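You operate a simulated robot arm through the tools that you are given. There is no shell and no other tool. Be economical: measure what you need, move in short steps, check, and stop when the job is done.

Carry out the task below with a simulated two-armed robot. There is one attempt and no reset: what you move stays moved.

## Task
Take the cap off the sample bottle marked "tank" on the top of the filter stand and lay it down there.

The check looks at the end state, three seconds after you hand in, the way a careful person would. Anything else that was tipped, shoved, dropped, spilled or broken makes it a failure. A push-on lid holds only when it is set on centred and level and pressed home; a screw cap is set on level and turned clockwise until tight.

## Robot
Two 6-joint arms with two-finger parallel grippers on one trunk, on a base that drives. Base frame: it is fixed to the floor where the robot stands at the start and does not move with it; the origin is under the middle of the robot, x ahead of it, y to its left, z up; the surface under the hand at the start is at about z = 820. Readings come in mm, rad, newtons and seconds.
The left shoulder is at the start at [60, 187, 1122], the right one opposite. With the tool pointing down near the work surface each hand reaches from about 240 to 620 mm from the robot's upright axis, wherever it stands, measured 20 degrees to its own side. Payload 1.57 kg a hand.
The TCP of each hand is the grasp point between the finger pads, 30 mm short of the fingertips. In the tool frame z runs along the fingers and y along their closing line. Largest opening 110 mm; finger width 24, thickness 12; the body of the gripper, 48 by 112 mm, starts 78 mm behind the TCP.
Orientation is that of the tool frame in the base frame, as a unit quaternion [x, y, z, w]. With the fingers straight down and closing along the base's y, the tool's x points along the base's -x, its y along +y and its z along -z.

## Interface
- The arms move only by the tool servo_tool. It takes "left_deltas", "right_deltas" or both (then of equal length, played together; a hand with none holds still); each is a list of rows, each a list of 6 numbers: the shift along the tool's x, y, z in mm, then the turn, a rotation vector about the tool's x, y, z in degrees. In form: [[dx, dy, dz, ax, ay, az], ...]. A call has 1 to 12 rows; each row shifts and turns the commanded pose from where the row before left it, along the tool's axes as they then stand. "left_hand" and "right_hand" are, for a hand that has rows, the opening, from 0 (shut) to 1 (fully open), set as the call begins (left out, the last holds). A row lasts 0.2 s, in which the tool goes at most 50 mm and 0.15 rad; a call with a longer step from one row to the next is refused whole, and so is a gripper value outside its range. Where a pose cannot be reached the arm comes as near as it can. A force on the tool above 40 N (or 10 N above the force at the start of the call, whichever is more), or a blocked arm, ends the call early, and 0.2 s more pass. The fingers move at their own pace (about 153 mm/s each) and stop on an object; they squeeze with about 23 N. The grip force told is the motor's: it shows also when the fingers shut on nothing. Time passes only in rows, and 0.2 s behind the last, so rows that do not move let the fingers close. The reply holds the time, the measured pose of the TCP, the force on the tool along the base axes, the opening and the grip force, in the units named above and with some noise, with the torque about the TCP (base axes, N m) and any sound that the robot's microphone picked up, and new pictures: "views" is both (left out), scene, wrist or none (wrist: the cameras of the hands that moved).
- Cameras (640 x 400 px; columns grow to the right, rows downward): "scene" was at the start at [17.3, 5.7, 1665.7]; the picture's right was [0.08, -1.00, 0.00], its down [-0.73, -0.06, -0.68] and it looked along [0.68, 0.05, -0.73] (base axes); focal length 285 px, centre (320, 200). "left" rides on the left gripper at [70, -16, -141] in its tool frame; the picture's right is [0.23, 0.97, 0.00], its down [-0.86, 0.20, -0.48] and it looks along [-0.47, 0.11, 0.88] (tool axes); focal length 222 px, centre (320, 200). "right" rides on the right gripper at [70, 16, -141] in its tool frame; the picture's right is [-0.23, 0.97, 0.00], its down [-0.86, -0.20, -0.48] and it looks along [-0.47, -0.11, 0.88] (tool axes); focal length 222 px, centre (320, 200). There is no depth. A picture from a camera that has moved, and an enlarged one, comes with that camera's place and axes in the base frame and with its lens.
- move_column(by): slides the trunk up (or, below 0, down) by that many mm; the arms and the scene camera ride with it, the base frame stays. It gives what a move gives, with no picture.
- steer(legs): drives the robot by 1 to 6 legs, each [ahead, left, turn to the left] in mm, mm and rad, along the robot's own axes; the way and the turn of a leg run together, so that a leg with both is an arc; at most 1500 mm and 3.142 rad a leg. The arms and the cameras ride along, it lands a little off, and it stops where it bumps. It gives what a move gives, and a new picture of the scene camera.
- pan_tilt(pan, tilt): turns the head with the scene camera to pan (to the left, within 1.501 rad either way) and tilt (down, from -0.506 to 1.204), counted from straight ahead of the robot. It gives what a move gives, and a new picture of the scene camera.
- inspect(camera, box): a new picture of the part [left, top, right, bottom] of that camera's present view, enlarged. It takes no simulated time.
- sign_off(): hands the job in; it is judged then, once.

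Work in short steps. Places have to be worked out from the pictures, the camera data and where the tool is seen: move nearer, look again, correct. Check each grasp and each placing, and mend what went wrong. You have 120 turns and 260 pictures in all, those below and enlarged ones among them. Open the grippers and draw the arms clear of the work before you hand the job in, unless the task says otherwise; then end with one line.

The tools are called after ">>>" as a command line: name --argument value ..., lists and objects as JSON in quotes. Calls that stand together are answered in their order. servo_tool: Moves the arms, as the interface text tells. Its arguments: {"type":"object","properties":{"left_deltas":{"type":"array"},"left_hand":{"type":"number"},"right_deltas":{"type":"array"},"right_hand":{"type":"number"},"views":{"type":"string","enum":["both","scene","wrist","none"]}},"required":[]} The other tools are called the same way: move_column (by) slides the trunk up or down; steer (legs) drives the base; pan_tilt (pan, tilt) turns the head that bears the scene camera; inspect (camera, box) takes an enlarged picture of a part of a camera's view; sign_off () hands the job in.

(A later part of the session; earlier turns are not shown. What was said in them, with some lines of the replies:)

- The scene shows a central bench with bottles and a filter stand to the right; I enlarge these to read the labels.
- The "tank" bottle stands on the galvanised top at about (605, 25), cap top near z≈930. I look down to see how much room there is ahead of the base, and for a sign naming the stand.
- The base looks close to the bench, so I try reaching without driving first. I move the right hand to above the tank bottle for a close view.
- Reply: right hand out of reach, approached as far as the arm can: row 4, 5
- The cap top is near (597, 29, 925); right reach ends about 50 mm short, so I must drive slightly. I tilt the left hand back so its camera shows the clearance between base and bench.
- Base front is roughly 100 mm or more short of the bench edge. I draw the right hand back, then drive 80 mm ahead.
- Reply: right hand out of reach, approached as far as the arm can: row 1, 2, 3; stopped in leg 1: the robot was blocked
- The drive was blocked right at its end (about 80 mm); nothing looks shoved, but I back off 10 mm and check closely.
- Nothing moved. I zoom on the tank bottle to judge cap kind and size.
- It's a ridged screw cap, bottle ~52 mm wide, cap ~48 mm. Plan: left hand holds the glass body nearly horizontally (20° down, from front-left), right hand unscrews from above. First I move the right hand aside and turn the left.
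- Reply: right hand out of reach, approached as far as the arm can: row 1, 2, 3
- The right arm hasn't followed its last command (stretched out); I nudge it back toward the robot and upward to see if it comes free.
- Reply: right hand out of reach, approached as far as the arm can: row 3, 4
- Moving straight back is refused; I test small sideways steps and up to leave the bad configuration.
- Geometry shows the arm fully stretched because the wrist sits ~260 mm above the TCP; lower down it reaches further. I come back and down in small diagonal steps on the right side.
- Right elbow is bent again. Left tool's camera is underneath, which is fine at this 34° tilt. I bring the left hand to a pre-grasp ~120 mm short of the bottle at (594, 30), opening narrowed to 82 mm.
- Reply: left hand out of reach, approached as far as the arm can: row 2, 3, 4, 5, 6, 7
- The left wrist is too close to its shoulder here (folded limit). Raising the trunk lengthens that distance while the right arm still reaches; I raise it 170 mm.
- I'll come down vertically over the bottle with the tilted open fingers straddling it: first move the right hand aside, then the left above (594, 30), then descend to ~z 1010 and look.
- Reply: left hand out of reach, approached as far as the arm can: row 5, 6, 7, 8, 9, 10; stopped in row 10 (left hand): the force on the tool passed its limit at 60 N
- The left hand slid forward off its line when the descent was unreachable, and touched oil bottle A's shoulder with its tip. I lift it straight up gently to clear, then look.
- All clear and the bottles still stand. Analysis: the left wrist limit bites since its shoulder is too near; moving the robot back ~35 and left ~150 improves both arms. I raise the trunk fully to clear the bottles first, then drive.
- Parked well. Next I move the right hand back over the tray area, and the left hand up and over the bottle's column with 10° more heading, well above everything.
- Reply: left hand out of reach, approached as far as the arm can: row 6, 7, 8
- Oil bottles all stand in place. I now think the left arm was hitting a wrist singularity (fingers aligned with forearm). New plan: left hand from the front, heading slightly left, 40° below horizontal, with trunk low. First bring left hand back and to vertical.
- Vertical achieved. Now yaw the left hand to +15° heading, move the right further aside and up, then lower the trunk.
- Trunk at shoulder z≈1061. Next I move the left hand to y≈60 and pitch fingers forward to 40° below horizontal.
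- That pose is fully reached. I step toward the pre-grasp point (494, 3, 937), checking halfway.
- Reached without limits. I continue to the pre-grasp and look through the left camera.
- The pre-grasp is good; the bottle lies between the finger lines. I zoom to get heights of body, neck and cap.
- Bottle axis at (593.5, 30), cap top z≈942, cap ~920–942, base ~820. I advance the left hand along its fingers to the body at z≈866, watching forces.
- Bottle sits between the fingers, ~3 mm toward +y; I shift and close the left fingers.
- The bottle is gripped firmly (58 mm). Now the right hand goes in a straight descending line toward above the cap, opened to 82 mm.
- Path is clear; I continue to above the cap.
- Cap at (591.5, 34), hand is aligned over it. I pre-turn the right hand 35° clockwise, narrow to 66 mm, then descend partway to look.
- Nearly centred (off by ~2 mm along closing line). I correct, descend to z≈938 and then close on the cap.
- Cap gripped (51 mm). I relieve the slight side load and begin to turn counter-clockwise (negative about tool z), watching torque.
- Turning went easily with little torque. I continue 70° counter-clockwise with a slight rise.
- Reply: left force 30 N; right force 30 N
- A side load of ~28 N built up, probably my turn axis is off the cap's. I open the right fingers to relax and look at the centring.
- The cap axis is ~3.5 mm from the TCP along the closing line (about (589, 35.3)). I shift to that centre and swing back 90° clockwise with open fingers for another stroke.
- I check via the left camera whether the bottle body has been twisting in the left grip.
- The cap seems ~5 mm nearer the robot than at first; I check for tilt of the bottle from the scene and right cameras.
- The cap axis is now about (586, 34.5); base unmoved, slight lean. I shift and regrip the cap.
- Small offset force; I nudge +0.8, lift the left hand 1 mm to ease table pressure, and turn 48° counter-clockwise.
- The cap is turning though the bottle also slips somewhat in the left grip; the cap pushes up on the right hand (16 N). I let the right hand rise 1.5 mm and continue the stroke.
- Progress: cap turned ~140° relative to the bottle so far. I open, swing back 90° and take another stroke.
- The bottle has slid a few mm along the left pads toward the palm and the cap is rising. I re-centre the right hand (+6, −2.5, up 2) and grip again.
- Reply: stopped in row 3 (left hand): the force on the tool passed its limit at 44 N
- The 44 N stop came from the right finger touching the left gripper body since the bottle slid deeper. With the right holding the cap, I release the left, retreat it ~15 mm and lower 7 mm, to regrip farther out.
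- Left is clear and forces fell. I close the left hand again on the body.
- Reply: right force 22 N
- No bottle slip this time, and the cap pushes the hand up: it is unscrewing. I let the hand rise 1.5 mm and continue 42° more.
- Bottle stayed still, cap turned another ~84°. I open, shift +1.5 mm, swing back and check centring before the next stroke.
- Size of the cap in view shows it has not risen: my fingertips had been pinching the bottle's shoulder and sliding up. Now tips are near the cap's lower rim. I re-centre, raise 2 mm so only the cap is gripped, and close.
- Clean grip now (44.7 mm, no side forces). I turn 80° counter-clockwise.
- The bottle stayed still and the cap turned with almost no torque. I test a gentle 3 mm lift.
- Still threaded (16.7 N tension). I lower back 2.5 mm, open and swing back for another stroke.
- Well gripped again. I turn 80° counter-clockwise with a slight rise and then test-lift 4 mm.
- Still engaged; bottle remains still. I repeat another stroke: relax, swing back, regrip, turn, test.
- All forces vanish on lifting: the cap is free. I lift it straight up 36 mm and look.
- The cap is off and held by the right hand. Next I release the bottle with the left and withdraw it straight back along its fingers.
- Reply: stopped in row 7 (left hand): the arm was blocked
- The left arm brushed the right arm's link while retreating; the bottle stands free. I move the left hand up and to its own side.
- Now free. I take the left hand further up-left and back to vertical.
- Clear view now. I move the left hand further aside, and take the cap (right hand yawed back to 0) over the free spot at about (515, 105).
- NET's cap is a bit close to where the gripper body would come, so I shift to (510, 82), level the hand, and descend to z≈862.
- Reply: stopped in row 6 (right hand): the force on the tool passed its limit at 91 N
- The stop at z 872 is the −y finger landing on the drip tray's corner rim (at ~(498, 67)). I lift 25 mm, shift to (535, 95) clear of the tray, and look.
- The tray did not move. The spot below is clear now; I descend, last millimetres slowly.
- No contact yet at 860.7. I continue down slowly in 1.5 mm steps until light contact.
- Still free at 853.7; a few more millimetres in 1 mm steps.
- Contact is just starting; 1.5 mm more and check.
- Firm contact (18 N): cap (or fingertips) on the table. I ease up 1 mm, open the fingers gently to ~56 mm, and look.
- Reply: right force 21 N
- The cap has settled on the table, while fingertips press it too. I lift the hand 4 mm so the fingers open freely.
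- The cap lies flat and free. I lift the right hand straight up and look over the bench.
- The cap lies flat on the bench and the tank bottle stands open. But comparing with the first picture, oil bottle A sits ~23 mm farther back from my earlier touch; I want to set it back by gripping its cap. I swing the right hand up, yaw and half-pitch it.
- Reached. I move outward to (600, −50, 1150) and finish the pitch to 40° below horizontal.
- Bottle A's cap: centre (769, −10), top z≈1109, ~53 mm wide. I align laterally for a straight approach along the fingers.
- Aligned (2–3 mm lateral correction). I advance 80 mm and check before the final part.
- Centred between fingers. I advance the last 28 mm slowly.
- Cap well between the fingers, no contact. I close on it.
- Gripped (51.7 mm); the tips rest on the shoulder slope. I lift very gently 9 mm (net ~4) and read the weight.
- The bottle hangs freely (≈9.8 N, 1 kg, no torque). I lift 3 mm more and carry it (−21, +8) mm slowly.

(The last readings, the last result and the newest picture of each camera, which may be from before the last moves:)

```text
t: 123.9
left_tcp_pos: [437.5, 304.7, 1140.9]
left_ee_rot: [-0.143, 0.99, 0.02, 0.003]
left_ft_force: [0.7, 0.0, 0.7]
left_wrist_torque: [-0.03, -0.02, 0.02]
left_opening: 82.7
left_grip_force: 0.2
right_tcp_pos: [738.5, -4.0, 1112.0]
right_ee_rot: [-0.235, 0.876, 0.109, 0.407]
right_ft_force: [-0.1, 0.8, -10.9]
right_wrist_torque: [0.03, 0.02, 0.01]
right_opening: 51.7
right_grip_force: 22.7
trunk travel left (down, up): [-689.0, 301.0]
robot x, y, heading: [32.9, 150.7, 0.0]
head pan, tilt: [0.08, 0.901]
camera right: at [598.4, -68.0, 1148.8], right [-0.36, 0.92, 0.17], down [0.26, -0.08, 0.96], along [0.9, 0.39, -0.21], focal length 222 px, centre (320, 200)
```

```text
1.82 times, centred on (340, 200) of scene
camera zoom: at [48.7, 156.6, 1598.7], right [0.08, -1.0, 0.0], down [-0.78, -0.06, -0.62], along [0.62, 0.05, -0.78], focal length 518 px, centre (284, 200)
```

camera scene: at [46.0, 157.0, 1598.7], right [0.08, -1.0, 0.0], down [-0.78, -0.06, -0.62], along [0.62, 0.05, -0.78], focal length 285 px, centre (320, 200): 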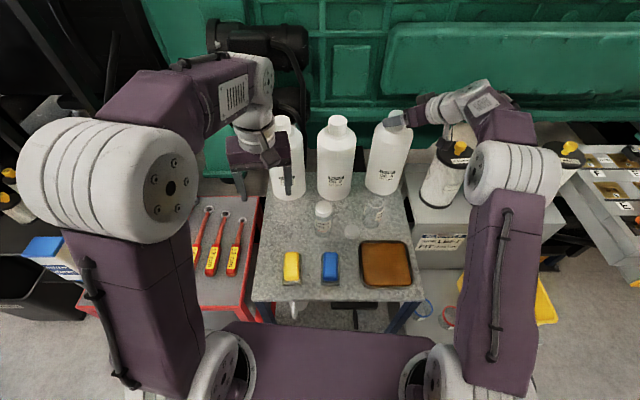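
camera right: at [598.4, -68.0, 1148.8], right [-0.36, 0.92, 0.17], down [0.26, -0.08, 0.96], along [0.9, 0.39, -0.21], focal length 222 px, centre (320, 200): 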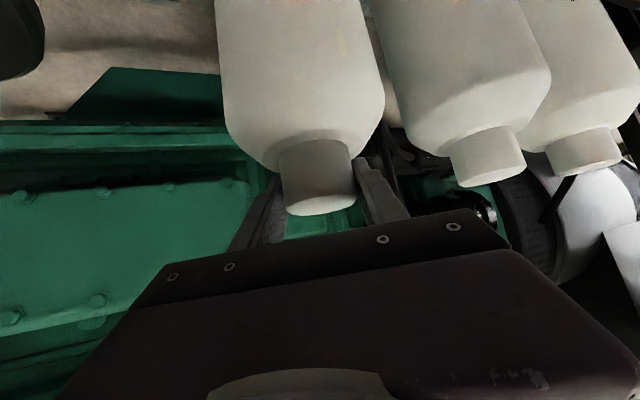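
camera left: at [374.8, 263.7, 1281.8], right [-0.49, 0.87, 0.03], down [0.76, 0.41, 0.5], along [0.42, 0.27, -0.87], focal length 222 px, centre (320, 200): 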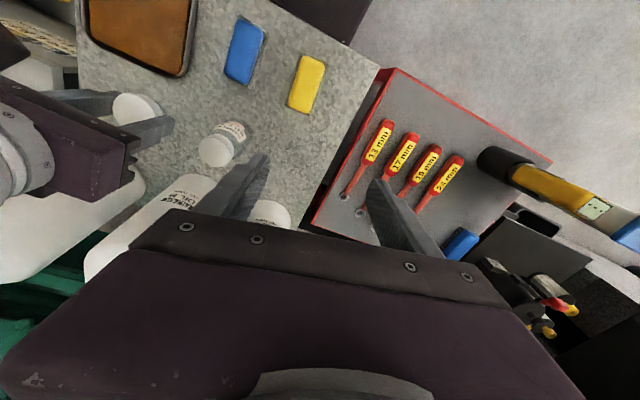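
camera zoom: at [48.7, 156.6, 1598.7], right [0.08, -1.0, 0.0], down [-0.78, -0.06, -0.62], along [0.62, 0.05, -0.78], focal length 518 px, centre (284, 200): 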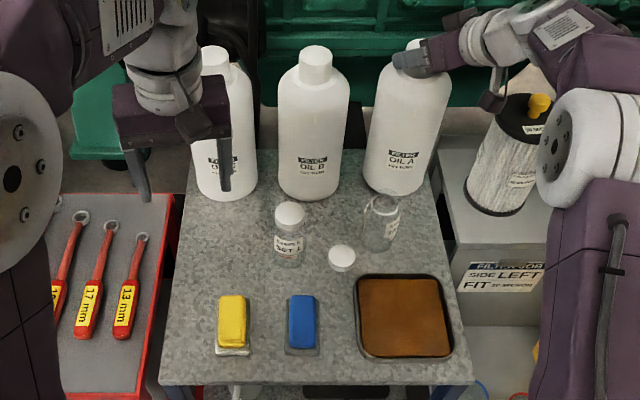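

Nearly there; comparing label spacing with the first pictures suggests ~6 mm more toward the robot, +2 left. I do that and lower gently.

>>> servo_tool --right_deltas '[[1.35, 2.35, -1.6, 0, 0, 0], [1.35, 2.35, -1.6, 0, 0, 0], [0, 0, 0, 0, 0, 0], [1.15, 0, 0.96, 0, 0, 0], [1.15, 0, 0.96, 0, 0, 0], [1.15, 0, 0.96, 0, 0, 0], [0.77, 0, 0.64, 0, 0, 0], [0, 0, 0, 0, 0, 0]]' --views "none"

```text
t: 125.7
left_tcp_pos: [438.3, 304.3, 1139.8]
left_ee_rot: [-0.143, 0.99, 0.02, 0.004]
left_ft_force: [0.0, -0.9, 0.4]
left_wrist_torque: [0.01, -0.02, 0.01]
left_opening: 82.4
left_grip_force: 0.0
right_tcp_pos: [733.2, -4.8, 1105.9]
right_ee_rot: [-0.234, 0.876, 0.107, 0.408]
right_ft_force: [-0.4, 0.4, -10.9]
right_wrist_torque: [-0.02, 0.02, -0.02]
right_opening: 51.5
right_grip_force: 23.5
trunk travel left (down, up): [-689.0, 301.0]
robot x, y, heading: [34.1, 149.0, -0.001]
head pan, tilt: [0.08, 0.901]
```

Still carrying full weight; lower a few more millimetres.

>>> servo_tool --right_deltas '[[0.77, 0, 0.64, 0, 0, 0], [0.77, 0, 0.64, 0, 0, 0], [0.77, 0, 0.64, 0, 0, 0], [0, 0, 0, 0, 0, 0]]' --views "none"

```text
t: 126.7
left_tcp_pos: [437.1, 304.4, 1141.3]
left_ee_rot: [-0.143, 0.99, 0.02, 0.004]
left_ft_force: [-0.1, -0.8, 0.0]
left_wrist_torque: [0.01, 0.01, -0.01]
left_opening: 82.6
left_grip_force: 0.0
right_tcp_pos: [733.2, -3.2, 1102.8]
right_ee_rot: [-0.235, 0.875, 0.108, 0.41]
right_ft_force: [2.5, 0.2, -0.8]
right_wrist_torque: [0.05, 0.21, 0.01]
right_opening: 51.8
right_grip_force: 23.4
trunk travel left (down, up): [-689.0, 301.0]
robot x, y, heading: [31.5, 152.8, -0.004]
head pan, tilt: [0.08, 0.901]
```

Landed (weight off). I open and withdraw along the finger direction.

>>> servo_tool --right_deltas '[[0, 0, 0, 0, 0, 0], [0, 0, 0, 0, 0, 0]]' --right_hand 0.75 --views "none"

>>> servo_tool --right_deltas '[[0, 0, -10, 0, 0, 0], [0, 0, -25, 0, 0, 0], [0, 0, -30, 0, 0, 0], [0, 0, -30, 0, 0, 0], [0, 0, -30, 0, 0, 0], [0, 0, 0, 0, 0, 0]]' --views "both"

>>> inspect --camera "scene" --box '[240, 90, 440, 310]'

```text
t: 127.3
left_tcp_pos: [436.9, 304.9, 1141.0]
left_ee_rot: [-0.142, 0.99, 0.019, 0.005]
left_ft_force: [-0.2, 0.8, 1.0]
left_wrist_torque: [0.0, 0.01, 0.01]
left_opening: 82.3
left_grip_force: 0.0
right_tcp_pos: [731.8, -3.3, 1104.0]
right_ee_rot: [-0.235, 0.875, 0.108, 0.409]
right_ft_force: [-0.2, -0.6, 0.6]
right_wrist_torque: [-0.02, 0.04, -0.03]
right_opening: 82.2
right_grip_force: 0.1
trunk travel left (down, up): [-689.0, 301.0]
robot x, y, heading: [33.6, 152.0, -0.001]
head pan, tilt: [0.08, 0.901]
```

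```text
t: 128.7
left_tcp_pos: [436.7, 304.0, 1140.7]
left_ee_rot: [-0.143, 0.99, 0.019, 0.004]
left_ft_force: [-0.1, -0.3, 0.5]
left_wrist_torque: [0.02, 0.02, -0.02]
left_opening: 82.6
left_grip_force: 0.1
right_tcp_pos: [648.4, -50.7, 1182.7]
right_ee_rot: [-0.234, 0.876, 0.107, 0.408]
right_ft_force: [-0.1, 0.6, 1.1]
right_wrist_torque: [0.0, 0.0, 0.01]
right_opening: 82.5
right_grip_force: 0.1
trunk travel left (down, up): [-689.0, 301.0]
robot x, y, heading: [32.7, 150.0, -0.003]
head pan, tilt: [0.08, 0.901]
camera scene: at [47.2, 157.2, 1598.7], right [0.08, -1.0, 0.0], down [-0.78, -0.06, -0.62], along [0.62, 0.05, -0.78], focal length 285 px, centre (320, 200)
camera right: at [508.1, -113.9, 1221.2], right [-0.36, 0.92, 0.17], down [0.26, -0.08, 0.96], along [0.9, 0.39, -0.21], focal length 222 px, centre (320, 200)
```

scene: 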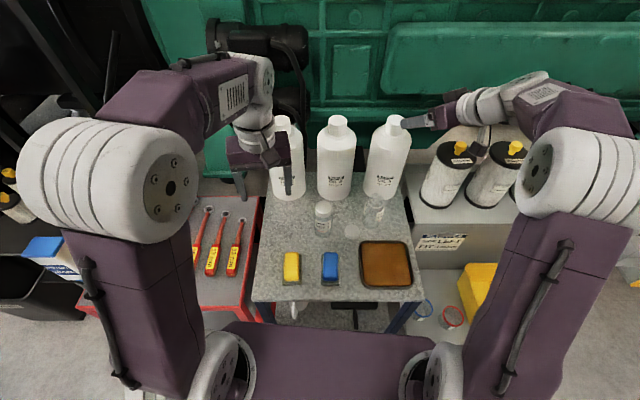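
right: 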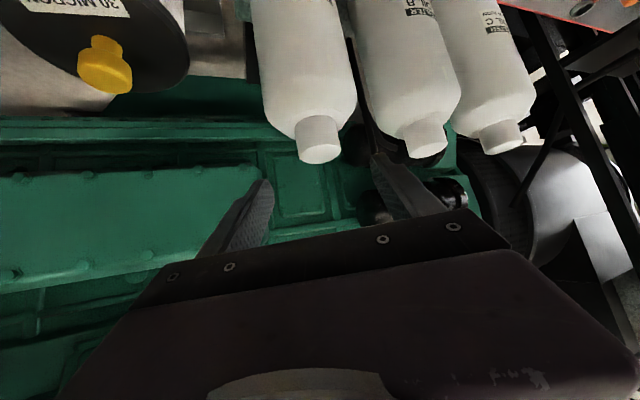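

```text
1.82 times, centred on (340, 200) of scene
camera zoom: at [47.2, 157.2, 1598.7], right [0.08, -1.0, 0.0], down [-0.78, -0.06, -0.62], along [0.62, 0.05, -0.78], focal length 518 px, centre (284, 200)
```

zoom: 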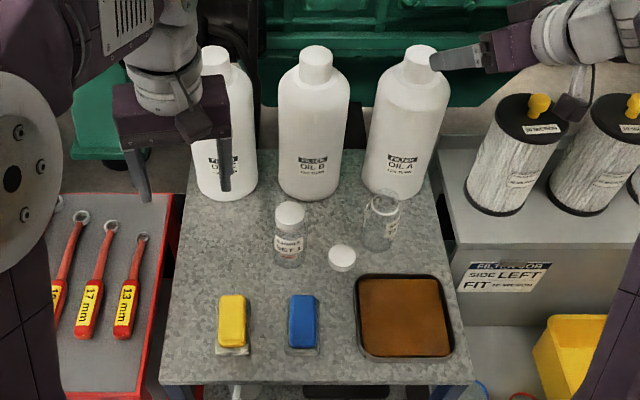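

Bottle A is back in line (labels and bases match the first picture). I retract the right arm along its former path, clear of the bench items.

>>> servo_tool --right_deltas '[[26, 12, -5.5, 0, 0, 0], [26, 12, -5.5, 0, 0, 0], [0, 0, 0, 0, 8.3, 0], [0, 0, 0, 0, 8.3, 0], [0, 0, 0, 0, 8.4, 0], [37, 0, -6, 0, 0, 0], [37, 0, -6, 0, 0, 0], [37, 0, -6, 0, 0, 0], [37, 0, -6, 0, 0, 0], [0, 0, 0, 0, 8.3, 0], [0, 0, 0, 0, 8.3, 0], [0, 0, 0, 0, 8.3, 0]]' --views "scene"

>>> inspect --camera "scene" --box '[300, 180, 400, 260]'

```text
t: 131.3
left_tcp_pos: [435.7, 304.9, 1140.2]
left_ee_rot: [-0.143, 0.99, 0.02, 0.004]
left_ft_force: [-0.6, 0.5, -0.1]
left_wrist_torque: [-0.01, -0.01, 0.02]
left_opening: 82.7
left_grip_force: 0.2
right_tcp_pos: [476.0, -123.9, 1110.9]
right_ee_rot: [-0.258, 0.966, -0.002, 0.0]
right_ft_force: [-0.2, 0.3, 0.1]
right_wrist_torque: [0.0, 0.0, 0.03]
right_opening: 82.4
right_grip_force: 0.0
trunk travel left (down, up): [-689.0, 301.0]
robot x, y, heading: [33.0, 151.9, 0.003]
head pan, tilt: [0.08, 0.901]
camera scene: at [47.0, 157.1, 1598.7], right [0.08, -1.0, 0.0], down [-0.78, -0.06, -0.62], along [0.62, 0.05, -0.78], focal length 285 px, centre (320, 200)
```

scene: 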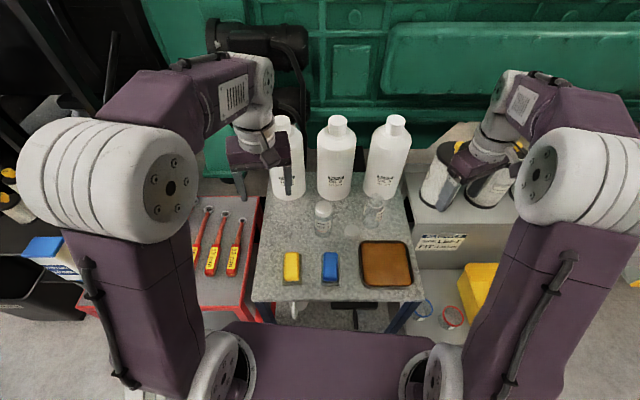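

```text
5.00 times, centred on (350, 220) of scene
camera zoom: at [47.0, 157.1, 1598.7], right [0.08, -1.0, 0.0], down [-0.78, -0.06, -0.62], along [0.62, 0.05, -0.78], focal length 1425 px, centre (170, 100)
```

zoom: 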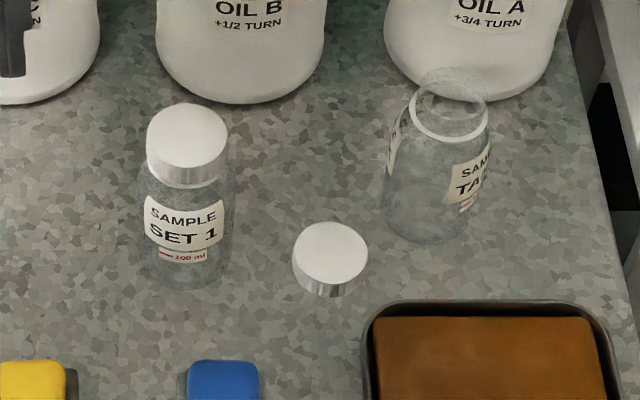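

The tank bottle stands upright and open, and its cap lies flat on the stand top. Everything else is in place and both arms are clear, so I hand in.

>>> sign_off

```text
The job is handed in.
```

The cap is off the "tank" bottle and lies flat on the galvanised top where the bottle stands (I took that to be the filter stand). Along the way my left hand knocked oil bottle A about 2 cm back; I lifted it and set it back to within a few mm, judged from the pictures. The tank bottle ended about 1 cm from where it started and turned part way round.
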